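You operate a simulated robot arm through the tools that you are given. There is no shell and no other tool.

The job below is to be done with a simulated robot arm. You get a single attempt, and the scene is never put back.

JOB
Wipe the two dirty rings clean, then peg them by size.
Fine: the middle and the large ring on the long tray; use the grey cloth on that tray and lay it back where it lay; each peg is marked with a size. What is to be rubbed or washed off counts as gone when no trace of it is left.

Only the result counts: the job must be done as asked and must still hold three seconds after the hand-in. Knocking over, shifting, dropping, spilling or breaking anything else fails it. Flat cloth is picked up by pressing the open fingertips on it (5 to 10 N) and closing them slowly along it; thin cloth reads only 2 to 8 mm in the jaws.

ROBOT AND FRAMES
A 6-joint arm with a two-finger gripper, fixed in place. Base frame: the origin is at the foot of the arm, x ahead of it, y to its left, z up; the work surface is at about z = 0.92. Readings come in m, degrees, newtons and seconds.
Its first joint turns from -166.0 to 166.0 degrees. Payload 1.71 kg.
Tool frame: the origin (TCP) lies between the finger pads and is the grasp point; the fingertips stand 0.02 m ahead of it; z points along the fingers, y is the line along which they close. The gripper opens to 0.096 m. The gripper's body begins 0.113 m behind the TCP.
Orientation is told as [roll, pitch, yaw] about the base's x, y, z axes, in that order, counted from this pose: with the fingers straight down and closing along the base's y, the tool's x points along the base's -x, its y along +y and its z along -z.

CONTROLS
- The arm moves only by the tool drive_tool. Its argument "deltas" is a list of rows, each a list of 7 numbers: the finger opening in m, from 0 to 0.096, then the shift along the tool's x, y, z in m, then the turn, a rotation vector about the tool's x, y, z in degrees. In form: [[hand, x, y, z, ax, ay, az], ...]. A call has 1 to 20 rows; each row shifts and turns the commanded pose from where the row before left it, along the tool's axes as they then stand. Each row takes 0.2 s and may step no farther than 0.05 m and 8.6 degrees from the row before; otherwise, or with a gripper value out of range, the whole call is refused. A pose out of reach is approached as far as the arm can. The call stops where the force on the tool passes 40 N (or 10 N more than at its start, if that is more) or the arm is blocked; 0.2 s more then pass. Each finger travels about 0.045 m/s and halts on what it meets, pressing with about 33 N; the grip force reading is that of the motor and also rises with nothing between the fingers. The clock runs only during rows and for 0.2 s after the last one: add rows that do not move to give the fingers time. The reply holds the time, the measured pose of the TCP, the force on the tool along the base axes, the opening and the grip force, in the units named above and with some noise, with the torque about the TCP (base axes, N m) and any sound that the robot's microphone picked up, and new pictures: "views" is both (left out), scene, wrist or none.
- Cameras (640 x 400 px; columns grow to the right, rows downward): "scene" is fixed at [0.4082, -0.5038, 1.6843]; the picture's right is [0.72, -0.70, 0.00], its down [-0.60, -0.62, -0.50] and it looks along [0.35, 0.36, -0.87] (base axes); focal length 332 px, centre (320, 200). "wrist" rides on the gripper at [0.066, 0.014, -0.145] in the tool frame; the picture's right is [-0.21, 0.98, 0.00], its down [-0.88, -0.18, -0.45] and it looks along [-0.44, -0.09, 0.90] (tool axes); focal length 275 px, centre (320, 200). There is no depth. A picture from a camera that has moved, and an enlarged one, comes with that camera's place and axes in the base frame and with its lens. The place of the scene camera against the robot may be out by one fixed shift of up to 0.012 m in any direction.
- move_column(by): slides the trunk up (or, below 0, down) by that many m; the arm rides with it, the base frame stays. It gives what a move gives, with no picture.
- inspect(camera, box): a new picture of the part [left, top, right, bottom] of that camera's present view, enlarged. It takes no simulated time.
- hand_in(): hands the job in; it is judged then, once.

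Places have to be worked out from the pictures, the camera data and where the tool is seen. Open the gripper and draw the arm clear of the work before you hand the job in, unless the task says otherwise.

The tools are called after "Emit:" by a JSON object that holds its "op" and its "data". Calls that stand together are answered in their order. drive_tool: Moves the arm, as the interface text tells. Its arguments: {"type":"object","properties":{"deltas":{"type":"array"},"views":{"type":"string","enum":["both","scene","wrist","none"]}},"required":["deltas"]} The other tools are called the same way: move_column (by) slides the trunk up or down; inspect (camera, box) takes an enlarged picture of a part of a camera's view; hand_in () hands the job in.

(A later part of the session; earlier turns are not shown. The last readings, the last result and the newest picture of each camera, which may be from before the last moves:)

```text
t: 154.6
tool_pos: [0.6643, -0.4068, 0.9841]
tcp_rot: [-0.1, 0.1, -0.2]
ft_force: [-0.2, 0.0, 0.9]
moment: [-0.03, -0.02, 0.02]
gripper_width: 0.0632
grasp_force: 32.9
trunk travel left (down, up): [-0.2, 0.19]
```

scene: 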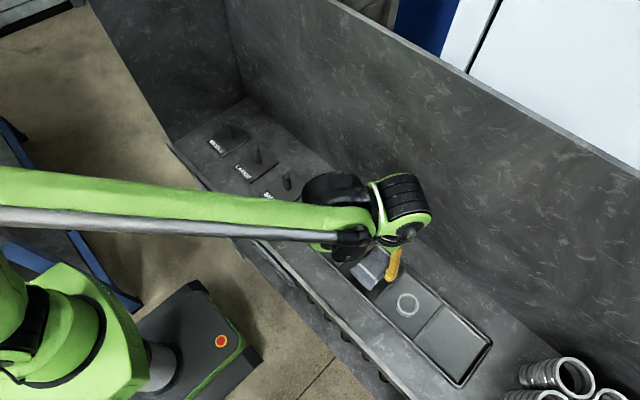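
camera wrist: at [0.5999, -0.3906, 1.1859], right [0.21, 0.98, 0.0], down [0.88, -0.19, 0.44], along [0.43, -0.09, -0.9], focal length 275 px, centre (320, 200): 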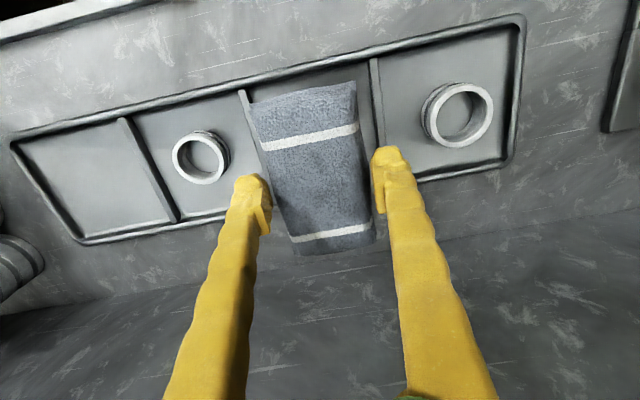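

Emit:
{"op": "drive_tool", "data": {"deltas": [[0.054, 0, 0, 0.0004, 0, 0, 0], [0.054, 0, 0, 0, 0, 0, 0]], "views": "none"}}

Emit:
{"op": "drive_tool", "data": {"deltas": [[0.054, 0, 0, 0.0004, 0, 0, 0], [0.054, 0, 0, 0, 0, 0, 0]], "views": "scene"}}

Emit:
{"op": "inspect", "data": {"camera": "scene", "box": [320, 220, 480, 320]}}

```text
t: 155.2
tool_pos: [0.6635, -0.4074, 0.9825]
tcp_rot: [0.0, 0.1, -0.2]
ft_force: [0.1, -0.4, 2.5]
moment: [0.0, -0.05, 0.0]
gripper_width: 0.0631
grasp_force: 33.0
trunk travel left (down, up): [-0.2, 0.19]
```

```text
t: 155.8
tool_pos: [0.664, -0.4072, 0.9822]
tcp_rot: [0.0, 0.1, -0.1]
ft_force: [0.4, 0.3, 7.4]
moment: [0.01, -0.13, -0.02]
gripper_width: 0.0631
grasp_force: 33.4
trunk travel left (down, up): [-0.2, 0.19]
```

scene: 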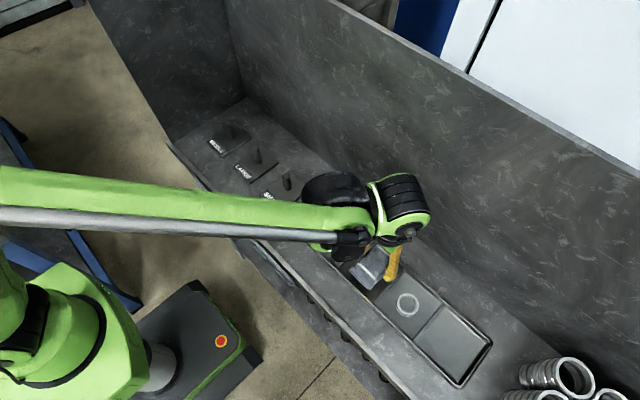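

```text
4.00 times, centred on (400, 270) of scene
camera zoom: at [0.4082, -0.5038, 1.6843], right [0.72, -0.7, 0.0], down [-0.6, -0.62, -0.5], along [0.35, 0.36, -0.87], focal length 1328 px, centre (0, -80)
```

zoom: 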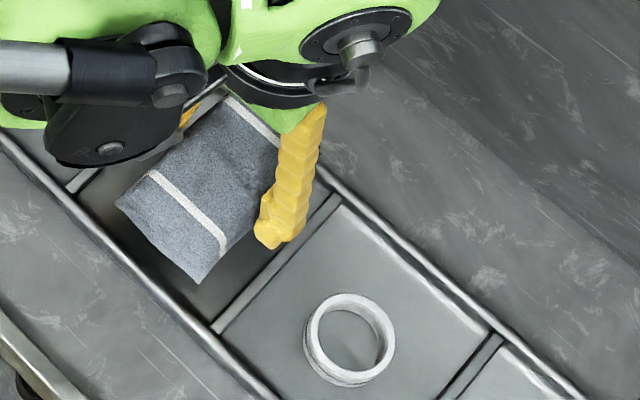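

Contact is back at 7 N (the pad has crept up about 3 mm in the grip). I do one batch of strokes.

Emit:
{"op": "drive_tool", "data": {"deltas": [[0.054, 0, 0.006, 0.0002, 0, 0, 0], [0.054, 0, 0.006, 0, 0, 0, 0], [0.054, 0, -0.006, 0, 0, 0, 0], [0.054, 0, -0.006, 0, 0, 0, 0], [0.054, 0, -0.006, 0, 0, 0, 0], [0.054, 0, -0.006, 0, 0, 0, 0], [0.054, 0, 0.006, 0, 0, 0, 0], [0.054, 0, 0.006, 0, 0, 0, 0], [0.054, 0, 0.006, 0, 0, 0, 0], [0.054, 0, 0.006, 0, 0, 0, 0], [0.054, 0, -0.006, 0, 0, 0, 0], [0.054, 0, -0.006, 0, 0, 0, 0], [0.054, 0, -0.006, 0, 0, 0, 0], [0.054, 0, -0.006, 0, 0, 0, 0], [0.054, 0, 0.006, 0, 0, 0, 0], [0.054, 0, 0.006, 0, 0, 0, 0]], "views": "none"}}

```text
t: 159.2
tool_pos: [0.6645, -0.4072, 0.9815]
tcp_rot: [-0.1, 0.2, -0.2]
ft_force: [0.3, -4.4, 14.6]
moment: [-0.2, -0.03, 0.03]
gripper_width: 0.0635
grasp_force: 33.1
trunk travel left (down, up): [-0.2, 0.19]
```

Now an extra rub on the middle ring: I lift, move over and lower to just above it.

Emit:
{"op": "drive_tool", "data": {"deltas": [[0.054, 0, 0, -0.01, 0, 0, 0], [0.054, 0, 0, -0.03, 0, 0, 0], [0.054, 0, 0.04, 0, 0, 0, 0], [0.054, 0, 0.045, 0, 0, 0, 0], [0.054, 0, 0.0385, 0, 0, 0, 0], [0.054, 0, 0, 0.02, 0, -0.1, 0], [0.054, 0, 0, 0.016, 0, 0, 0], [0.054, 0, 0, 0.003, 0, 0, 0], [0.054, 0, 0, 0, 0, 0, 0]], "views": "none"}}

Emit:
{"op": "drive_tool", "data": {"deltas": [[0.054, 0, 0, 0.001, 0, 0, 0], [0.054, 0, 0, 0.001, 0, 0, 0], [0.054, 0, 0, 0, 0, 0, 0]], "views": "none"}}

Emit:
{"op": "drive_tool", "data": {"deltas": [[0.054, 0, 0, 0.0005, 0, 0, 0], [0.054, 0, 0, 0.0005, 0, 0, 0], [0.054, 0, 0, 0, 0, 0, 0]], "views": "none"}}

Emit:
{"op": "drive_tool", "data": {"deltas": [[0.054, 0, 0, 0.0005, 0, 0, 0], [0.054, 0, 0, 0, 0, 0, 0]], "views": "none"}}

```text
t: 161.2
tool_pos: [0.6652, -0.2836, 0.9832]
tcp_rot: [0.0, 0.1, -0.3]
ft_force: [0.3, -0.6, 0.0]
moment: [0.0, -0.01, 0.04]
gripper_width: 0.0635
grasp_force: 33.4
trunk travel left (down, up): [-0.2, 0.19]
```

```text
t: 162.0
tool_pos: [0.6644, -0.2844, 0.9802]
tcp_rot: [0.0, 0.1, -0.2]
ft_force: [-0.2, 0.5, -0.6]
moment: [0.02, -0.03, -0.02]
gripper_width: 0.0636
grasp_force: 33.4
trunk travel left (down, up): [-0.2, 0.19]
```

```text
t: 162.8
tool_pos: [0.6653, -0.2831, 0.979]
tcp_rot: [0.0, 0.1, -0.3]
ft_force: [-0.1, 0.6, -1.0]
moment: [0.0, 0.0, -0.02]
gripper_width: 0.0634
grasp_force: 32.7
trunk travel left (down, up): [-0.2, 0.19]
```

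```text
t: 163.4
tool_pos: [0.6646, -0.2846, 0.9793]
tcp_rot: [0.0, 0.1, -0.1]
ft_force: [0.6, -0.1, -0.8]
moment: [0.03, 0.01, -0.01]
gripper_width: 0.0633
grasp_force: 33.3
trunk travel left (down, up): [-0.2, 0.19]
```

Emit:
{"op": "drive_tool", "data": {"deltas": [[0.054, 0, 0, 0.0005, 0, 0, 0], [0.054, 0, 0, 0.0005, 0, 0, 0], [0.054, 0, 0, 0, 0, 0, 0]], "views": "none"}}

Emit:
{"op": "drive_tool", "data": {"deltas": [[0.054, 0, 0, 0.0005, 0, 0, 0], [0.054, 0, 0, 0, 0, 0, 0]], "views": "none"}}

Emit:
{"op": "drive_tool", "data": {"deltas": [[0.054, 0, 0, 0.0005, 0, 0, 0], [0.054, 0, 0, 0, 0, 0, 0]], "views": "none"}}

Emit:
{"op": "drive_tool", "data": {"deltas": [[0.054, 0, 0, 0.0004, 0, 0, 0], [0.054, 0, 0, 0, 0, 0, 0]], "views": "none"}}

```text
t: 164.2
tool_pos: [0.6651, -0.2838, 0.9794]
tcp_rot: [0.0, 0.1, -0.3]
ft_force: [0.2, -0.5, -0.4]
moment: [0.01, 0.02, -0.03]
gripper_width: 0.0631
grasp_force: 32.7
trunk travel left (down, up): [-0.2, 0.19]
```

```text
t: 164.8
tool_pos: [0.6668, -0.2829, 0.9798]
tcp_rot: [0.0, 0.1, -0.2]
ft_force: [-0.4, -0.7, -0.7]
moment: [0.03, -0.01, -0.01]
gripper_width: 0.0633
grasp_force: 32.8
trunk travel left (down, up): [-0.2, 0.19]
```

```text
t: 165.4
tool_pos: [0.6653, -0.2842, 0.9788]
tcp_rot: [-0.1, 0.0, -0.2]
ft_force: [0.1, -0.1, 0.7]
moment: [-0.01, 0.03, 0.01]
gripper_width: 0.0636
grasp_force: 33.1
trunk travel left (down, up): [-0.2, 0.19]
```

```text
t: 166.0
tool_pos: [0.6652, -0.2829, 0.9767]
tcp_rot: [0.1, -0.1, -0.1]
ft_force: [-0.4, 0.8, 0.1]
moment: [0.04, -0.03, 0.01]
gripper_width: 0.0635
grasp_force: 33.3
trunk travel left (down, up): [-0.2, 0.19]
```

Emit:
{"op": "drive_tool", "data": {"deltas": [[0.054, 0, 0, 0.0005, 0, 0, 0], [0.054, 0, 0, 0, 0, 0, 0]], "views": "none"}}

Emit:
{"op": "drive_tool", "data": {"deltas": [[0.054, 0, 0, 0.0005, 0, 0, 0], [0.054, 0, 0, 0, 0, 0, 0]], "views": "none"}}

Emit:
{"op": "drive_tool", "data": {"deltas": [[0.054, 0, 0, 0.0004, 0, 0, 0], [0.054, 0, 0, 0, 0, 0, 0]], "views": "none"}}

```text
t: 166.6
tool_pos: [0.6648, -0.2829, 0.9778]
tcp_rot: [-0.2, -0.1, -0.2]
ft_force: [1.4, 1.5, 10.3]
moment: [-0.01, -0.07, 0.01]
gripper_width: 0.0634
grasp_force: 33.0
trunk travel left (down, up): [-0.2, 0.19]
```

```text
t: 167.2
tool_pos: [0.6651, -0.2835, 0.9766]
tcp_rot: [0.0, 0.0, -0.2]
ft_force: [4.9, 2.3, 17.6]
moment: [0.04, -0.08, 0.02]
gripper_width: 0.0636
grasp_force: 33.7
trunk travel left (down, up): [-0.2, 0.19]
```

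```text
t: 167.8
tool_pos: [0.6635, -0.2839, 0.9773]
tcp_rot: [-0.1, 0.0, -0.1]
ft_force: [8.1, -1.4, 27.5]
moment: [-0.02, -0.15, 0.03]
gripper_width: 0.0634
grasp_force: 32.9
trunk travel left (down, up): [-0.2, 0.19]
```

It is 27 N, so I ease 0.8 mm and rub.

Emit:
{"op": "drive_tool", "data": {"deltas": [[0.054, 0, 0, -0.0008, 0, 0, 0], [0.054, 0, 0.006, 0, 0, 0, 0], [0.054, 0, 0.006, 0, 0, 0, 0], [0.054, 0, -0.006, 0, 0, 0, 0], [0.054, 0, -0.006, 0, 0, 0, 0], [0.054, 0, -0.006, 0, 0, 0, 0], [0.054, 0, -0.006, 0, 0, 0, 0], [0.054, 0, 0.006, 0, 0, 0, 0], [0.054, 0, 0.006, 0, 0, 0, 0]], "views": "none"}}

```text
t: 169.8
tool_pos: [0.6652, -0.2833, 0.9766]
tcp_rot: [0.0, 0.0, -0.1]
ft_force: [-0.4, -1.1, -0.8]
moment: [0.01, 0.01, 0.02]
gripper_width: 0.0634
grasp_force: 32.8
trunk travel left (down, up): [-0.2, 0.19]
```

Emit:
{"op": "drive_tool", "data": {"deltas": [[0.054, 0, 0, 0.0006, 0, 0, 0], [0.054, 0, 0, 0, 0, 0, 0]], "views": "none"}}

Emit:
{"op": "drive_tool", "data": {"deltas": [[0.054, 0, 0, 0.0003, 0, 0, 0], [0.054, 0, 0, 0, 0, 0, 0]], "views": "none"}}

```text
t: 170.4
tool_pos: [0.6652, -0.2835, 0.9772]
tcp_rot: [-0.1, 0.0, -0.2]
ft_force: [3.4, 0.2, 6.7]
moment: [0.03, -0.08, 0.02]
gripper_width: 0.0635
grasp_force: 32.8
trunk travel left (down, up): [-0.2, 0.19]
```

```text
t: 171.0
tool_pos: [0.6652, -0.2831, 0.9766]
tcp_rot: [-0.1, 0.0, -0.1]
ft_force: [6.9, 1.0, 22.0]
moment: [0.06, -0.12, 0.02]
gripper_width: 0.0636
grasp_force: 33.1
trunk travel left (down, up): [-0.2, 0.19]
```

Emit:
{"op": "drive_tool", "data": {"deltas": [[0.054, 0, 0, -0.0002, 0, 0, 0], [0.054, 0, 0.006, 0, 0, 0, 0], [0.054, 0, 0.006, 0, 0, 0, 0], [0.054, 0, -0.006, 0, 0, 0, 0], [0.054, 0, -0.006, 0, 0, 0, 0], [0.054, 0, -0.006, 0, 0, 0, 0], [0.054, 0, -0.006, 0, 0, 0, 0], [0.054, 0, 0.006, 0, 0, 0, 0], [0.054, 0, 0.006, 0, 0, 0, 0]], "views": "none"}}

```text
t: 173.0
tool_pos: [0.6644, -0.2842, 0.9768]
tcp_rot: [-0.1, 0.0, -0.2]
ft_force: [0.4, -9.2, 18.4]
moment: [-0.25, 0.01, -0.02]
gripper_width: 0.0633
grasp_force: 32.9
trunk travel left (down, up): [-0.2, 0.19]
```

Both rings have had the extra rub. I lift, carry the cloth back above its compartment at (0.661, -0.630) and look.

Emit:
{"op": "drive_tool", "data": {"deltas": [[0.054, 0, 0, -0.01, 0, 0, 0], [0.054, 0, 0, -0.035, 0, 0, 0], [0.054, 0, 0, -0.04, 0, 0, 0], [0.054, 0, -0.02, 0, 0, 0, 0], [0.054, 0.0005, -0.045, 0, 0, 0, 0], [0.054, 0.0005, -0.045, 0, 0, 0, 0], [0.054, 0.0005, -0.045, 0, 0, 0, 0], [0.054, 0.0005, -0.045, 0, 0, 0, 0], [0.054, 0.0005, -0.045, 0, 0, 0, 0], [0.054, 0.0005, -0.045, 0, 0, 0, 0], [0.054, 0, -0.03, 0, 0, 0, 0], [0.054, 0, -0.0265, 0, 0, 0, 0], [0.054, 0, 0, 0, 0, 0, 0], [0.054, 0, 0, 0, 0, 0, 0]], "views": "both"}}

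Emit:
{"op": "inspect", "data": {"camera": "wrist", "box": [420, 20, 640, 158]}}

Emit:
{"op": "inspect", "data": {"camera": "scene", "box": [290, 190, 450, 290]}}

```text
t: 176.0
tool_pos: [0.6601, -0.6308, 1.0609]
tcp_rot: [0.0, 0.0, -0.1]
ft_force: [1.1, 0.0, -0.3]
moment: [-0.03, 0.01, 0.02]
gripper_width: 0.0633
grasp_force: 33.4
trunk travel left (down, up): [-0.2, 0.19]
camera wrist: at [0.5964, -0.6175, 1.2076], right [0.21, 0.98, 0.0], down [0.88, -0.19, 0.44], along [0.43, -0.09, -0.9], focal length 275 px, centre (320, 200)
```

scene: 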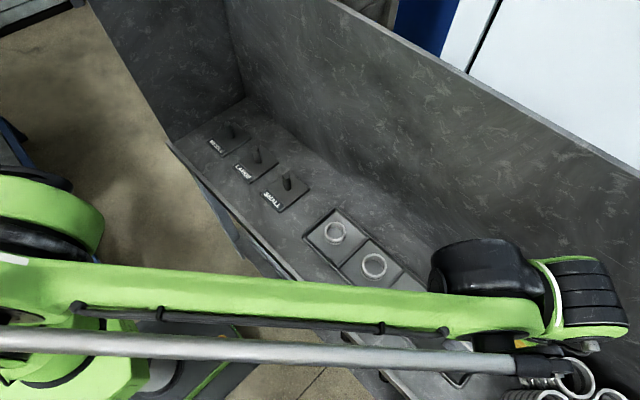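
wrist: 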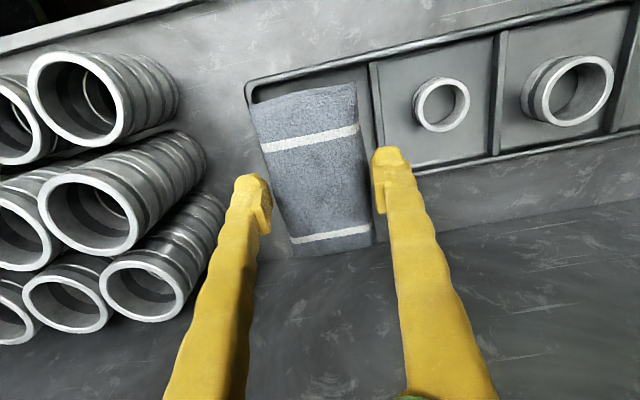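

```text
2.90 times, centred on (530, 89) of wrist
camera zoom: at [0.5964, -0.6175, 1.2076], right [0.21, 0.98, 0.0], down [0.88, -0.19, 0.44], along [0.43, -0.09, -0.9], focal length 798 px, centre (-289, 522)
```

zoom: 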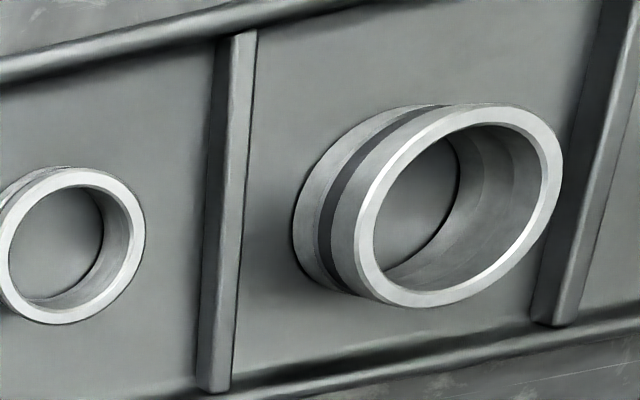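

```text
4.00 times, centred on (370, 240) of scene
camera zoom: at [0.4082, -0.5038, 1.6843], right [0.72, -0.7, 0.0], down [-0.6, -0.62, -0.5], along [0.35, 0.36, -0.87], focal length 1328 px, centre (120, 40)
```

zoom: 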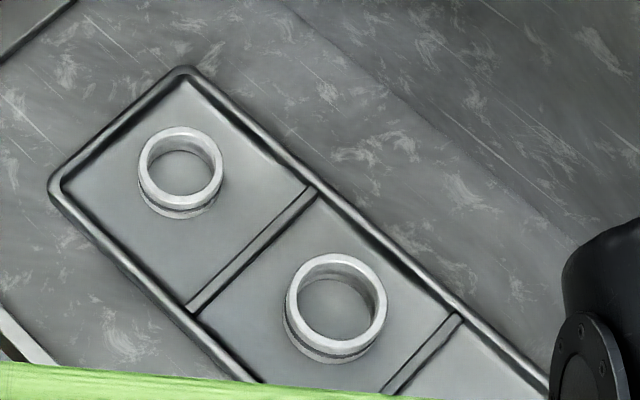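

Both rings are spotless. I lower the cloth back into its compartment, slowing before the floor.

Emit:
{"op": "drive_tool", "data": {"deltas": [[0.054, -0.0005, 0.001, 0.025, 0, 0, 0], [0.054, 0, 0, 0.025, 0, 0, 0], [0.054, 0, 0, 0.025, 0, 0, 0], [0.054, 0, 0, 0.015, 0, 0, 0], [0.054, 0, 0, 0.005, 0, 0, 0], [0.054, 0, 0, 0, 0, 0, 0]], "views": "wrist"}}

Emit:
{"op": "drive_tool", "data": {"deltas": [[0.054, 0, 0, 0.002, 0, 0, 0], [0.054, 0, 0, 0.001, 0, 0, 0], [0.054, 0, 0, 0.001, 0, 0, 0], [0.054, 0, 0, 0, 0, 0, 0]], "views": "none"}}

```text
t: 177.4
tool_pos: [0.6617, -0.6306, 0.9664]
tcp_rot: [0.0, 0.1, -0.2]
ft_force: [0.2, 0.4, -0.8]
moment: [-0.02, -0.01, 0.02]
gripper_width: 0.0635
grasp_force: 33.4
trunk travel left (down, up): [-0.2, 0.19]
camera wrist: at [0.5964, -0.6159, 1.1119], right [0.21, 0.98, 0.0], down [0.88, -0.19, 0.44], along [0.43, -0.09, -0.9], focal length 275 px, centre (320, 200)
```

wrist: 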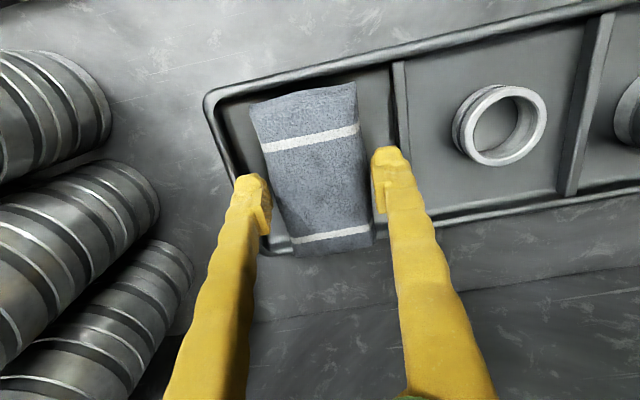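

```text
t: 178.4
tool_pos: [0.6618, -0.6291, 0.963]
tcp_rot: [-0.1, 0.0, -0.1]
ft_force: [2.3, -0.5, 12.8]
moment: [-0.03, -0.82, -0.06]
gripper_width: 0.0636
grasp_force: 32.4
trunk travel left (down, up): [-0.2, 0.19]
```

There is contact at z=0.963 with a moment of -0.82 N·m, which means the far end of the pad is touching the tray's rim. I lift at once and compare positions.

Emit:
{"op": "drive_tool", "data": {"deltas": [[0.054, 0, 0, -0.004, 0, 0, 0], [0.054, 0, 0, 0, 0, 0, 0]], "views": "wrist"}}

Emit:
{"op": "inspect", "data": {"camera": "wrist", "box": [210, 150, 430, 288]}}

Emit:
{"op": "inspect", "data": {"camera": "wrist", "box": [200, 60, 420, 198]}}

```text
t: 179.0
tool_pos: [0.6608, -0.6291, 0.9662]
tcp_rot: [0.0, 0.1, -0.2]
ft_force: [0.3, 0.3, -0.5]
moment: [-0.01, -0.01, 0.0]
gripper_width: 0.0634
grasp_force: 33.2
trunk travel left (down, up): [-0.2, 0.19]
camera wrist: at [0.5959, -0.6151, 1.1119], right [0.21, 0.98, 0.0], down [0.88, -0.19, 0.44], along [0.43, -0.09, -0.9], focal length 275 px, centre (320, 200)
```

wrist: 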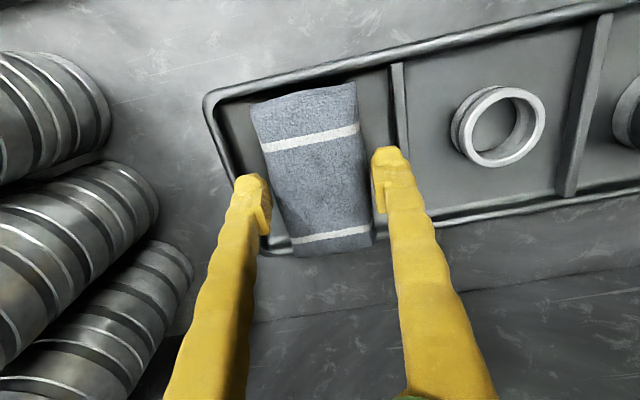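

```text
2.90 times, centred on (320, 219) of wrist
camera zoom: at [0.5959, -0.6151, 1.1119], right [0.21, 0.98, 0.0], down [0.88, -0.19, 0.44], along [0.43, -0.09, -0.9], focal length 798 px, centre (320, 145)
```

zoom: 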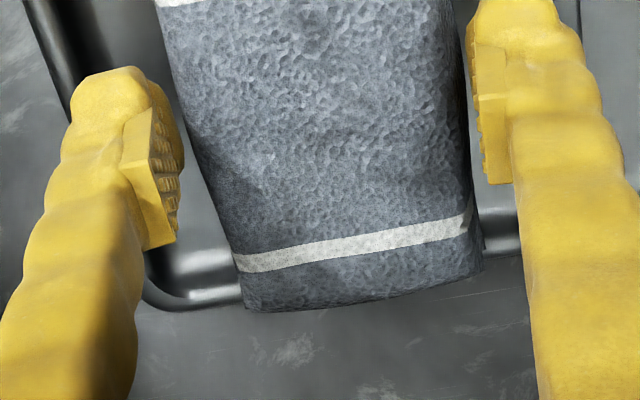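

```text
2.90 times, centred on (310, 129) of wrist
camera zoom: at [0.5959, -0.6151, 1.1119], right [0.21, 0.98, 0.0], down [0.88, -0.19, 0.44], along [0.43, -0.09, -0.9], focal length 798 px, centre (349, 406)
```

zoom: 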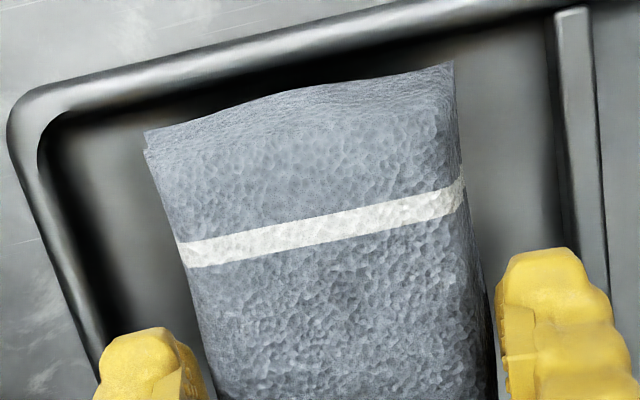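

Comparing stripe positions, the pad has crept about 2–3 mm towards +x and 4–5 mm up in the grip, so its far end met the rim. I shift 3.5 mm towards -x and lower again in careful steps.

Emit:
{"op": "drive_tool", "data": {"deltas": [[0.054, 0.0035, -0.0005, 0, 0, 0, 0], [0.054, 0, 0, 0.002, 0, 0, 0], [0.054, 0, 0, 0, 0, 0, 0]], "views": "none"}}

Emit:
{"op": "drive_tool", "data": {"deltas": [[0.054, 0, 0, 0.001, 0, 0, 0], [0.054, 0, 0, 0, 0, 0, 0]], "views": "none"}}

Emit:
{"op": "drive_tool", "data": {"deltas": [[0.054, 0, 0, 0.0007, 0, 0, 0], [0.054, 0, 0, 0, 0, 0, 0]], "views": "none"}}

Emit:
{"op": "drive_tool", "data": {"deltas": [[0.054, 0, 0, 0.0007, 0, 0, 0], [0.054, 0, 0, 0, 0, 0, 0]], "views": "none"}}

```text
t: 179.8
tool_pos: [0.6583, -0.6297, 0.9642]
tcp_rot: [0.1, 0.1, -0.2]
ft_force: [-0.7, 0.7, -0.2]
moment: [0.0, 0.0, -0.01]
gripper_width: 0.0636
grasp_force: 32.9
trunk travel left (down, up): [-0.2, 0.19]
```

```text
t: 180.4
tool_pos: [0.6575, -0.6297, 0.9641]
tcp_rot: [-0.1, 0.0, -0.2]
ft_force: [0.8, -1.9, 4.9]
moment: [-0.06, 0.26, 0.09]
gripper_width: 0.0636
grasp_force: 33.2
trunk travel left (down, up): [-0.2, 0.19]
```

```text
t: 181.0
tool_pos: [0.6569, -0.6292, 0.9637]
tcp_rot: [-0.1, -0.1, -0.2]
ft_force: [4.9, -5.5, 13.4]
moment: [-0.12, 0.65, 0.25]
gripper_width: 0.0635
grasp_force: 33.2
trunk travel left (down, up): [-0.2, 0.19]
```

```text
t: 181.6
tool_pos: [0.6575, -0.629, 0.9628]
tcp_rot: [-0.1, 0.0, -0.2]
ft_force: [0.9, -4.2, 15.2]
moment: [-0.09, 0.85, 0.19]
gripper_width: 0.0633
grasp_force: 32.6
trunk travel left (down, up): [-0.2, 0.19]
```

Now the near end touches the near rim (moment reversed), so the right place lies in between. I lift 3 mm, shift 1.6 mm towards +x and try again.

Emit:
{"op": "drive_tool", "data": {"deltas": [[0.054, 0, 0, -0.003, 0, 0, 0], [0.054, -0.0016, 0, 0, 0, 0, 0], [0.054, 0, 0, 0, 0, 0, 0]], "views": "wrist"}}

Emit:
{"op": "drive_tool", "data": {"deltas": [[0.054, 0, 0, 0.001, 0, 0, 0], [0.054, 0, 0, 0.001, 0, 0, 0], [0.054, 0, 0, 0, 0, 0, 0]], "views": "none"}}

Emit:
{"op": "inspect", "data": {"camera": "wrist", "box": [200, 60, 420, 198]}}

```text
t: 182.4
tool_pos: [0.6603, -0.6274, 0.9638]
tcp_rot: [0.0, 0.1, -0.2]
ft_force: [-0.7, 0.3, -0.4]
moment: [-0.02, 0.0, -0.01]
gripper_width: 0.0636
grasp_force: 33.2
trunk travel left (down, up): [-0.2, 0.19]
camera wrist: at [0.5945, -0.6152, 1.111], right [0.21, 0.98, 0.0], down [0.88, -0.19, 0.44], along [0.43, -0.09, -0.9], focal length 275 px, centre (320, 200)
```

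wrist: 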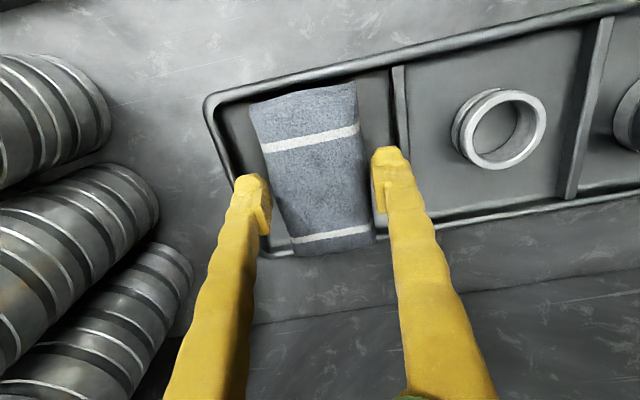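

```text
t: 183.2
tool_pos: [0.6601, -0.63, 0.9616]
tcp_rot: [0.0, 0.1, -0.2]
ft_force: [0.6, -0.1, -1.7]
moment: [0.01, 0.01, 0.02]
gripper_width: 0.0635
grasp_force: 32.7
trunk travel left (down, up): [-0.2, 0.19]
```

```text
2.90 times, centred on (310, 129) of wrist
camera zoom: at [0.5943, -0.6157, 1.109], right [0.21, 0.98, 0.0], down [0.88, -0.19, 0.44], along [0.43, -0.09, -0.9], focal length 798 px, centre (349, 406)
```

zoom: 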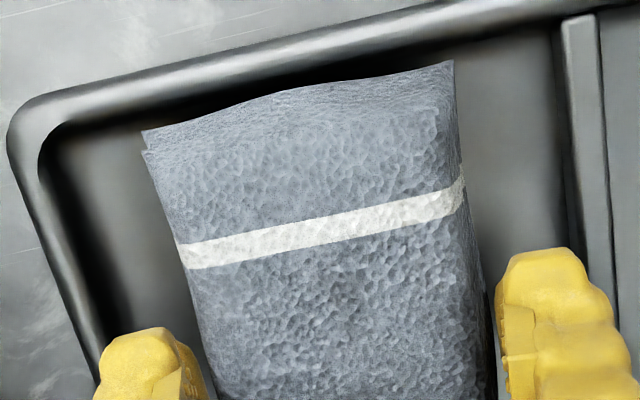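

No force at z≈0.9615, lower than where it touched before. I continue in small steps.

Emit:
{"op": "drive_tool", "data": {"deltas": [[0.054, 0, 0, 0.0007, 0, 0, 0], [0.054, 0, 0, 0, 0, 0, 0]], "views": "none"}}

Emit:
{"op": "drive_tool", "data": {"deltas": [[0.054, 0, 0, 0.0007, 0, 0, 0], [0.054, 0, 0, 0, 0, 0, 0]], "views": "none"}}

Emit:
{"op": "drive_tool", "data": {"deltas": [[0.054, 0, 0, 0.0007, 0, 0, 0], [0.054, 0, 0, 0, 0, 0, 0]], "views": "none"}}

```text
t: 183.8
tool_pos: [0.6597, -0.6297, 0.9627]
tcp_rot: [0.0, 0.2, -0.3]
ft_force: [0.2, 1.3, -0.4]
moment: [0.01, 0.0, 0.03]
gripper_width: 0.0635
grasp_force: 32.8
trunk travel left (down, up): [-0.2, 0.19]
```

```text
t: 184.4
tool_pos: [0.6601, -0.6298, 0.9608]
tcp_rot: [0.0, 0.0, -0.2]
ft_force: [-0.2, 0.8, 0.3]
moment: [0.0, -0.01, 0.0]
gripper_width: 0.0632
grasp_force: 32.6
trunk travel left (down, up): [-0.2, 0.19]
```

```text
t: 185.0
tool_pos: [0.6604, -0.6303, 0.9598]
tcp_rot: [0.0, 0.2, -0.2]
ft_force: [0.8, 0.6, -0.9]
moment: [0.01, 0.0, -0.05]
gripper_width: 0.0634
grasp_force: 33.0
trunk travel left (down, up): [-0.2, 0.19]
```

The pad has passed the rim height without touching. I keep lowering.

Emit:
{"op": "drive_tool", "data": {"deltas": [[0.054, 0, 0, 0.0007, 0, 0, 0], [0.054, 0, 0, 0, 0, 0, 0]], "views": "none"}}

Emit:
{"op": "drive_tool", "data": {"deltas": [[0.054, 0, 0, 0.0007, 0, 0, 0], [0.054, 0, 0, 0, 0, 0, 0]], "views": "none"}}

Emit:
{"op": "drive_tool", "data": {"deltas": [[0.054, 0, 0, 0.0007, 0, 0, 0], [0.054, 0, 0, 0, 0, 0, 0]], "views": "none"}}

Emit:
{"op": "drive_tool", "data": {"deltas": [[0.054, 0, 0, 0.0007, 0, 0, 0], [0.054, 0, 0, 0, 0, 0, 0]], "views": "none"}}

```text
t: 185.6
tool_pos: [0.6595, -0.6302, 0.9598]
tcp_rot: [-0.1, 0.1, -0.2]
ft_force: [-0.3, -0.3, -0.5]
moment: [-0.03, -0.01, 0.01]
gripper_width: 0.0635
grasp_force: 32.9
trunk travel left (down, up): [-0.2, 0.19]
```

```text
t: 186.2
tool_pos: [0.6592, -0.6303, 0.9596]
tcp_rot: [0.0, 0.1, -0.2]
ft_force: [0.3, 0.1, 0.1]
moment: [-0.01, 0.0, 0.0]
gripper_width: 0.0634
grasp_force: 33.3
trunk travel left (down, up): [-0.2, 0.19]
```

```text
t: 186.8
tool_pos: [0.6603, -0.6289, 0.9584]
tcp_rot: [0.0, 0.1, -0.3]
ft_force: [-0.6, -0.4, 0.1]
moment: [-0.01, -0.01, 0.0]
gripper_width: 0.0634
grasp_force: 33.1
trunk travel left (down, up): [-0.2, 0.19]
```

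```text
t: 187.4
tool_pos: [0.66, -0.6292, 0.9597]
tcp_rot: [0.0, 0.1, -0.3]
ft_force: [-0.4, 0.2, 0.0]
moment: [0.04, 0.02, -0.01]
gripper_width: 0.0632
grasp_force: 32.5
trunk travel left (down, up): [-0.2, 0.19]
```

Emit:
{"op": "drive_tool", "data": {"deltas": [[0.054, 0, 0, 0.001, 0, 0, 0], [0.054, 0, 0, 0, 0, 0, 0]], "views": "none"}}

Emit:
{"op": "drive_tool", "data": {"deltas": [[0.054, 0, 0, 0.001, 0, 0, 0], [0.054, 0, 0, 0, 0, 0, 0]], "views": "none"}}

Emit:
{"op": "drive_tool", "data": {"deltas": [[0.054, 0, 0, 0.0007, 0, 0, 0], [0.054, 0, 0, 0, 0, 0, 0]], "views": "none"}}

Emit:
{"op": "drive_tool", "data": {"deltas": [[0.054, 0, 0, 0.0007, 0, 0, 0], [0.054, 0, 0, 0, 0, 0, 0]], "views": "none"}}

```text
t: 188.0
tool_pos: [0.6587, -0.6298, 0.9558]
tcp_rot: [0.0, 0.1, -0.1]
ft_force: [0.0, 0.4, -0.7]
moment: [0.03, 0.02, 0.0]
gripper_width: 0.0633
grasp_force: 33.0
trunk travel left (down, up): [-0.2, 0.19]
```

```text
t: 188.6
tool_pos: [0.6592, -0.6303, 0.9565]
tcp_rot: [0.0, 0.1, -0.2]
ft_force: [0.8, 0.3, 0.1]
moment: [0.02, 0.0, -0.01]
gripper_width: 0.0633
grasp_force: 33.1
trunk travel left (down, up): [-0.2, 0.19]
```

```text
t: 189.2
tool_pos: [0.6597, -0.6286, 0.9539]
tcp_rot: [0.0, 0.1, -0.2]
ft_force: [-0.7, 0.1, -0.5]
moment: [-0.02, 0.01, -0.02]
gripper_width: 0.0635
grasp_force: 32.8
trunk travel left (down, up): [-0.2, 0.19]
```

```text
t: 189.8
tool_pos: [0.6595, -0.6302, 0.9553]
tcp_rot: [0.0, 0.1, -0.2]
ft_force: [-0.9, 0.3, -0.3]
moment: [0.01, 0.01, 0.0]
gripper_width: 0.0635
grasp_force: 33.5
trunk travel left (down, up): [-0.2, 0.19]
```

Emit:
{"op": "drive_tool", "data": {"deltas": [[0.054, 0, 0, 0.0006, 0, 0, 0], [0.054, 0, 0, 0, 0, 0, 0]], "views": "none"}}

Emit:
{"op": "drive_tool", "data": {"deltas": [[0.054, 0, 0, 0.0006, 0, 0, 0], [0.054, 0, 0, 0, 0, 0, 0]], "views": "none"}}

Emit:
{"op": "drive_tool", "data": {"deltas": [[0.054, 0, 0, 0.0006, 0, 0, 0], [0.054, 0, 0, 0, 0, 0, 0]], "views": "none"}}

```text
t: 190.4
tool_pos: [0.6599, -0.6291, 0.9547]
tcp_rot: [0.1, 0.1, -0.2]
ft_force: [-1.1, -0.2, 0.5]
moment: [-0.01, -0.01, 0.03]
gripper_width: 0.0635
grasp_force: 32.8
trunk travel left (down, up): [-0.2, 0.19]
```

```text
t: 191.0
tool_pos: [0.6595, -0.6295, 0.9534]
tcp_rot: [-0.1, 0.1, -0.2]
ft_force: [-0.2, -0.5, -0.3]
moment: [0.05, 0.0, -0.03]
gripper_width: 0.0634
grasp_force: 32.7
trunk travel left (down, up): [-0.2, 0.19]
```

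```text
t: 191.6
tool_pos: [0.6581, -0.6288, 0.9524]
tcp_rot: [0.0, 0.2, -0.1]
ft_force: [0.0, 0.6, -0.3]
moment: [0.0, 0.02, -0.03]
gripper_width: 0.0635
grasp_force: 32.8
trunk travel left (down, up): [-0.2, 0.19]
```

Emit:
{"op": "drive_tool", "data": {"deltas": [[0.054, 0, 0, 0.0005, 0, 0, 0], [0.054, 0, 0, 0, 0, 0, 0]], "views": "none"}}

Emit:
{"op": "drive_tool", "data": {"deltas": [[0.054, 0, 0, 0.0005, 0, 0, 0], [0.054, 0, 0, 0, 0, 0, 0]], "views": "none"}}

Emit:
{"op": "drive_tool", "data": {"deltas": [[0.054, 0, 0, 0.0005, 0, 0, 0], [0.054, 0, 0, 0, 0, 0, 0]], "views": "wrist"}}

Emit:
{"op": "inspect", "data": {"camera": "wrist", "box": [210, 90, 430, 228]}}

```text
t: 192.2
tool_pos: [0.6594, -0.6304, 0.9541]
tcp_rot: [-0.1, 0.0, -0.2]
ft_force: [-0.3, 0.8, 1.8]
moment: [0.02, -0.13, 0.0]
gripper_width: 0.0636
grasp_force: 33.0
trunk travel left (down, up): [-0.2, 0.19]
```

```text
t: 192.8
tool_pos: [0.6596, -0.6305, 0.9528]
tcp_rot: [-0.1, 0.0, -0.1]
ft_force: [-0.7, 1.2, 5.3]
moment: [0.0, -0.28, 0.04]
gripper_width: 0.0636
grasp_force: 32.4
trunk travel left (down, up): [-0.2, 0.19]
```

```text
t: 193.4
tool_pos: [0.66, -0.6302, 0.9527]
tcp_rot: [-0.2, 0.0, -0.3]
ft_force: [1.2, -1.6, 8.7]
moment: [0.01, -0.23, 0.07]
gripper_width: 0.0633
grasp_force: 32.9
trunk travel left (down, up): [-0.2, 0.19]
camera wrist: at [0.594, -0.6155, 1.0983], right [0.21, 0.98, 0.0], down [0.88, -0.19, 0.44], along [0.43, -0.09, -0.9], focal length 275 px, centre (320, 200)
```

wrist: 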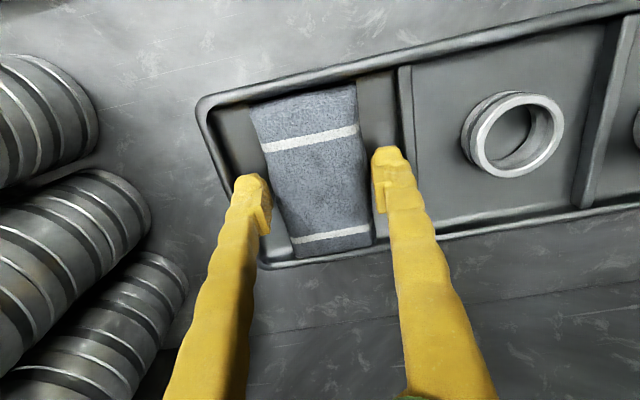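

```text
2.90 times, centred on (320, 159) of wrist
camera zoom: at [0.594, -0.6155, 1.0983], right [0.21, 0.98, 0.0], down [0.88, -0.19, 0.44], along [0.43, -0.09, -0.9], focal length 798 px, centre (320, 319)
```

zoom: 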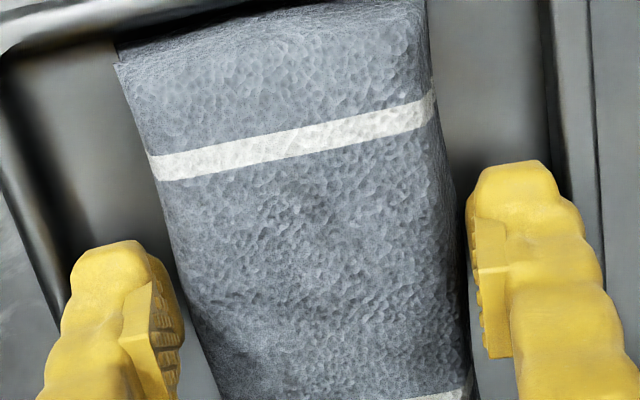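

The pad rests on the tray floor with 9 N, inside the compartment. I ease off slightly and open the fingers slowly to 0.073.

Emit:
{"op": "drive_tool", "data": {"deltas": [[0.054, 0, 0, -0.0004, 0, 0, 0], [0.06, 0, 0, 0, 0, 0, 0], [0.063, 0, 0, 0, 0, 0, 0], [0.065, 0, 0, 0, 0, 0, 0], [0.067, 0, 0, 0, 0, 0, 0], [0.07, 0, 0, 0, 0, 0, 0], [0.072, 0, 0, 0, 0, 0, 0], [0.072, 0, 0, 0, 0, 0, 0]], "views": "none"}}

Emit:
{"op": "inspect", "data": {"camera": "wrist", "box": [210, 90, 430, 228]}}

```text
t: 195.2
tool_pos: [0.6584, -0.6303, 0.9523]
tcp_rot: [0.0, 0.2, -0.2]
ft_force: [0.3, -0.1, 0.2]
moment: [-0.01, -0.01, -0.02]
gripper_width: 0.072
grasp_force: 0.1
trunk travel left (down, up): [-0.2, 0.19]
```

```text
2.90 times, centred on (320, 159) of wrist
camera zoom: at [0.5943, -0.6159, 1.0983], right [0.21, 0.98, 0.0], down [0.88, -0.19, 0.44], along [0.43, -0.09, -0.9], focal length 798 px, centre (320, 319)
```

zoom: 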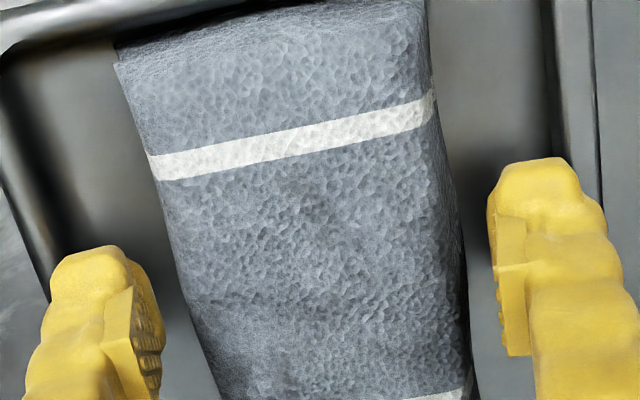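

The cloth is released and lies flat. I raise the fingers straight up, slowly at first, and look at it from above.

Emit:
{"op": "drive_tool", "data": {"deltas": [[0.072, 0, 0, -0.005, 0, 0, 0], [0.072, 0, 0, -0.01, 0, 0, 0], [0.072, 0, 0, -0.015, 0, 0, 0], [0.072, 0, 0, -0.03, 0, 0, 0], [0.072, 0, 0, -0.04, 0, 0, 0], [0.072, 0.03, 0, -0.03, 0, 0, 0], [0.072, 0.04, 0, 0, 0, 0, 0], [0.072, 0, 0, 0, 0, 0, 0], [0.072, 0, 0, 0, 0, 0, 0]], "views": "wrist"}}

Emit:
{"op": "inspect", "data": {"camera": "wrist", "box": [220, 110, 420, 235]}}

```text
t: 197.2
tool_pos: [0.5906, -0.6292, 1.081]
tcp_rot: [-0.1, 0.1, -0.2]
ft_force: [0.1, 0.8, 0.1]
moment: [0.0, 0.02, -0.02]
gripper_width: 0.0721
grasp_force: 0.0
trunk travel left (down, up): [-0.2, 0.19]
camera wrist: at [0.5253, -0.6148, 1.2269], right [0.21, 0.98, 0.0], down [0.88, -0.19, 0.44], along [0.43, -0.09, -0.9], focal length 275 px, centre (320, 200)
```

wrist: 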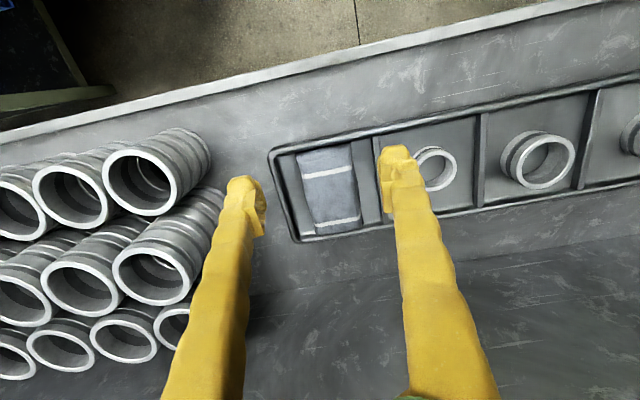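

```text
3.20 times, centred on (320, 172) of wrist
camera zoom: at [0.5253, -0.6148, 1.2269], right [0.21, 0.98, 0.0], down [0.88, -0.19, 0.44], along [0.43, -0.09, -0.9], focal length 881 px, centre (320, 288)
```

zoom: 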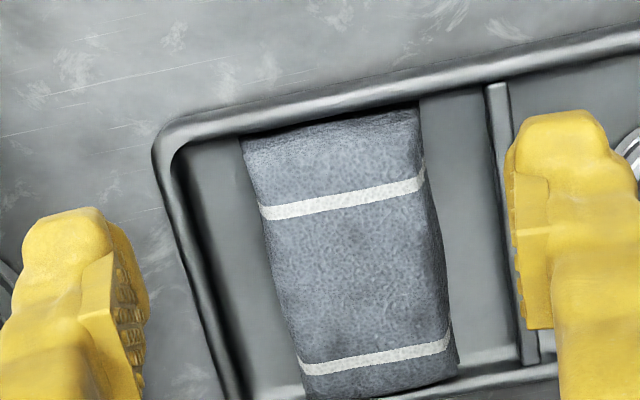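

The cloth lies back exactly as it was. Next comes the large ring: I move over it for an accurate fix.

Emit:
{"op": "drive_tool", "data": {"deltas": [[0.08, 0, 0.045, 0, 0, 0, 0], [0.08, 0, 0.045, 0, 0, 0, 0], [0.08, 0, 0.045, 0, 0, 0, 0], [0.08, -0.02, 0.045, 0, 0, 0, 0], [0.08, -0.02, 0.041, 0, 0, 0, 0], [0.08, -0.015, 0, 0, 0, 0, 0], [0.08, 0, 0, 0, 0, 0, 0], [0.08, 0, 0, 0, 0, 0, 0]], "views": "wrist"}}

Emit:
{"op": "inspect", "data": {"camera": "wrist", "box": [220, 60, 420, 185]}}

```text
t: 199.0
tool_pos: [0.6448, -0.4088, 1.0825]
tcp_rot: [0.0, 0.0, -0.3]
ft_force: [0.8, -0.1, -0.7]
moment: [0.05, 0.04, 0.03]
gripper_width: 0.0803
grasp_force: 0.1
trunk travel left (down, up): [-0.2, 0.19]
camera wrist: at [0.5792, -0.3947, 1.228], right [0.21, 0.98, 0.0], down [0.88, -0.19, 0.44], along [0.43, -0.09, -0.9], focal length 275 px, centre (320, 200)
```

wrist: 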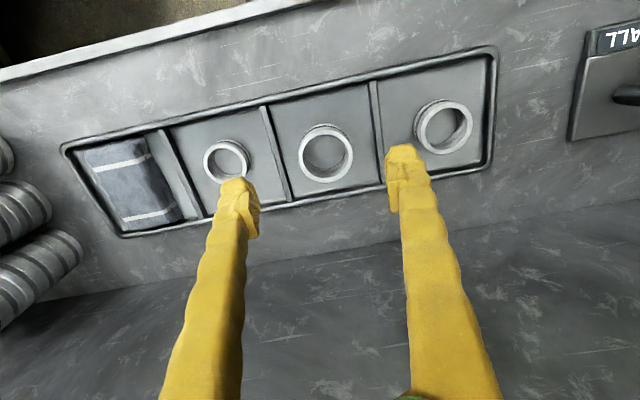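

```text
3.20 times, centred on (320, 122) of wrist
camera zoom: at [0.5792, -0.3947, 1.228], right [0.21, 0.98, 0.0], down [0.88, -0.19, 0.44], along [0.43, -0.09, -0.9], focal length 881 px, centre (320, 448)
```

zoom: 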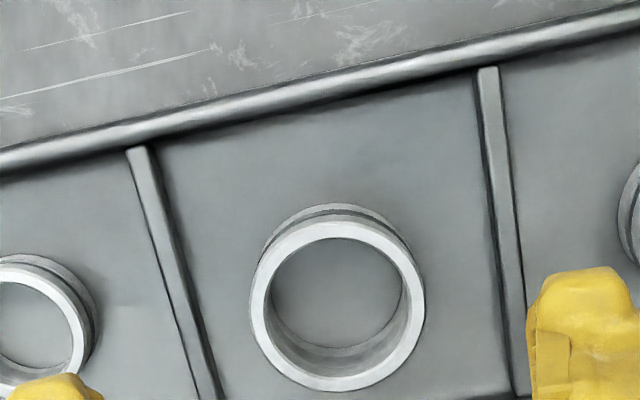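

The large ring's centre is at about (0.663, -0.4065) with an outer diameter of about 57 mm. I set the opening to 0.072, centre the fingers over it and lower to just above its top.

Emit:
{"op": "drive_tool", "data": {"deltas": [[0.072, -0.009, 0.0012, 0.02, 0, 0, -0.25], [0.072, -0.009, 0.0011, 0.03, 0, 0, 0], [0.072, 0, 0, 0.03, 0, 0, 0], [0.072, 0, 0, 0.02, 0, 0, 0], [0.072, 0, 0, 0, 0, 0, 0], [0.072, 0, 0, 0, 0, 0, 0]], "views": "wrist"}}

Emit:
{"op": "inspect", "data": {"camera": "wrist", "box": [210, 90, 430, 228]}}

```text
t: 200.4
tool_pos: [0.6621, -0.4075, 0.9819]
tcp_rot: [0.0, 0.1, 0.1]
ft_force: [0.2, 0.7, 0.2]
moment: [-0.03, -0.03, 0.03]
gripper_width: 0.0719
grasp_force: 0.1
trunk travel left (down, up): [-0.2, 0.19]
camera wrist: at [0.5978, -0.3927, 1.1276], right [0.2, 0.98, 0.0], down [0.88, -0.18, 0.44], along [0.43, -0.09, -0.9], focal length 275 px, centre (320, 200)
```

wrist: 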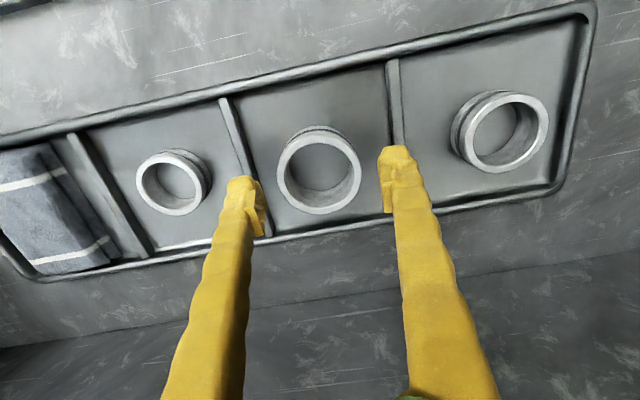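

```text
2.90 times, centred on (320, 159) of wrist
camera zoom: at [0.5978, -0.3927, 1.1276], right [0.2, 0.98, 0.0], down [0.88, -0.18, 0.44], along [0.43, -0.09, -0.9], focal length 798 px, centre (320, 319)
```

zoom: 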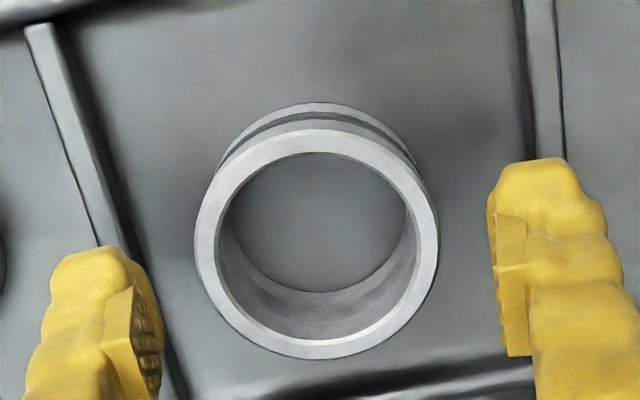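

The fingers are centred on the ring to within 1 mm. I narrow to 0.066 to stay clear of the dividers and lower around the ring in small steps.

Emit:
{"op": "drive_tool", "data": {"deltas": [[0.066, 0, 0.0005, 0, 0, 0, 0], [0.066, 0, 0, 0.003, 0, 0, 0], [0.066, 0, 0, 0.003, 0, 0, 0], [0.066, 0, 0, 0.003, 0, 0, 0], [0.066, 0, 0, 0.003, 0, 0, 0], [0.066, 0, 0, 0, 0, 0, 0]], "views": "none"}}

Emit:
{"op": "drive_tool", "data": {"deltas": [[0.066, 0, 0, 0.003, 0, 0, 0], [0.066, 0, 0, 0.003, 0, 0, 0], [0.066, 0, 0, 0.003, 0, 0, 0], [0.066, 0, 0, 0.002, 0, 0, 0], [0.066, 0, 0, 0, 0, 0, 0]], "views": "wrist"}}

Emit:
{"op": "inspect", "data": {"camera": "wrist", "box": [210, 90, 430, 228]}}

```text
t: 201.8
tool_pos: [0.6633, -0.4068, 0.9687]
tcp_rot: [0.0, 0.1, 0.1]
ft_force: [-1.1, 0.0, 0.4]
moment: [0.03, 0.02, 0.0]
gripper_width: 0.0659
grasp_force: 0.1
trunk travel left (down, up): [-0.2, 0.19]
```

```text
t: 203.0
tool_pos: [0.6632, -0.4074, 0.9583]
tcp_rot: [0.0, 0.1, 0.1]
ft_force: [0.2, -0.2, -0.6]
moment: [0.03, -0.03, -0.01]
gripper_width: 0.066
grasp_force: 0.1
trunk travel left (down, up): [-0.2, 0.19]
camera wrist: at [0.5977, -0.3924, 1.1046], right [0.2, 0.98, 0.0], down [0.88, -0.18, 0.44], along [0.43, -0.09, -0.9], focal length 275 px, centre (320, 200)
```

wrist: 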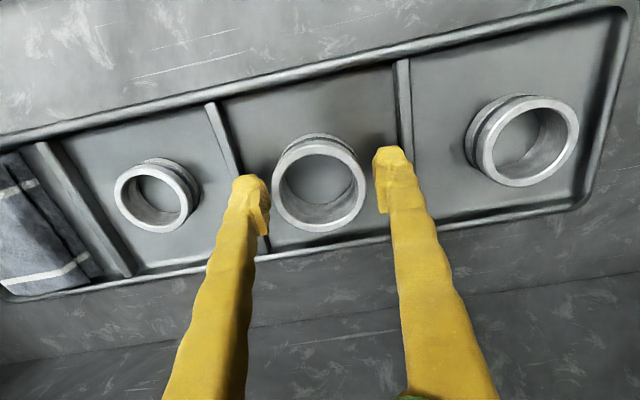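

```text
2.90 times, centred on (320, 159) of wrist
camera zoom: at [0.5977, -0.3924, 1.1046], right [0.2, 0.98, 0.0], down [0.88, -0.18, 0.44], along [0.43, -0.09, -0.9], focal length 798 px, centre (320, 319)
```

zoom: 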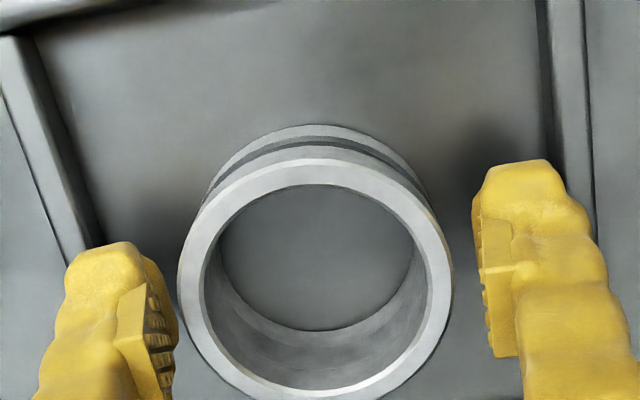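

The fingers stand on either side of the ring with the tips at z≈0.938. I close gently.

Emit:
{"op": "drive_tool", "data": {"deltas": [[0.064, 0, 0, 0, 0, 0, 0], [0.062, 0, 0, 0, 0, 0, 0], [0.06, 0, 0, 0, 0, 0, 0], [0.058, 0, 0, 0, 0, 0, 0], [0.056, 0, 0, 0, 0, 0, 0], [0.054, 0, 0, 0, 0, 0, 0], [0.052, 0, 0, 0, 0, 0, 0], [0.05, 0, 0, 0, 0, 0, 0]], "views": "none"}}

```text
t: 204.8
tool_pos: [0.6638, -0.4073, 0.9594]
tcp_rot: [0.0, 0.0, 0.1]
ft_force: [0.8, -1.3, 1.3]
moment: [-0.02, 0.0, 0.01]
gripper_width: 0.0559
grasp_force: 33.5
trunk travel left (down, up): [-0.2, 0.19]
```

The ring is gripped at 55.9 mm. I lift it to a safe height and check.

Emit:
{"op": "drive_tool", "data": {"deltas": [[0.05, 0, 0, -0.005, 0, 0, 0], [0.05, 0, 0, -0.02, 0, 0, 0], [0.05, 0, 0, -0.04, 0, 0, 0], [0.05, 0, 0, -0.04, 0, 0, 0], [0.05, 0, 0, -0.025, 0, 0, 0], [0.05, 0, 0, 0, 0, 0, 0]], "views": "wrist"}}

```text
t: 206.2
tool_pos: [0.6642, -0.4056, 1.0889]
tcp_rot: [-0.1, 0.1, 0.0]
ft_force: [-0.3, 0.7, -2.3]
moment: [0.02, 0.01, -0.01]
gripper_width: 0.0559
grasp_force: 32.8
trunk travel left (down, up): [-0.2, 0.19]
camera wrist: at [0.598, -0.3921, 1.2343], right [0.2, 0.98, 0.0], down [0.88, -0.18, 0.44], along [0.43, -0.09, -0.9], focal length 275 px, centre (320, 200)
```

wrist: 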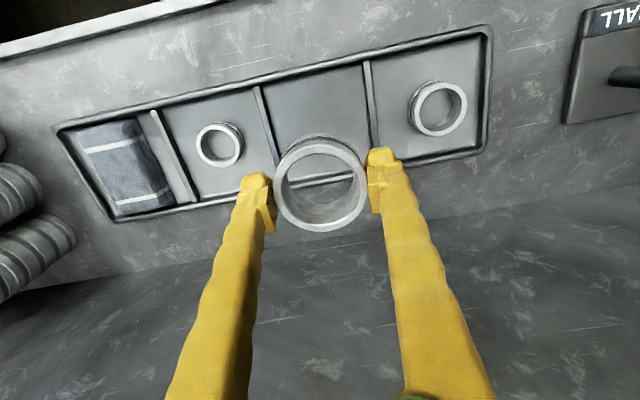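

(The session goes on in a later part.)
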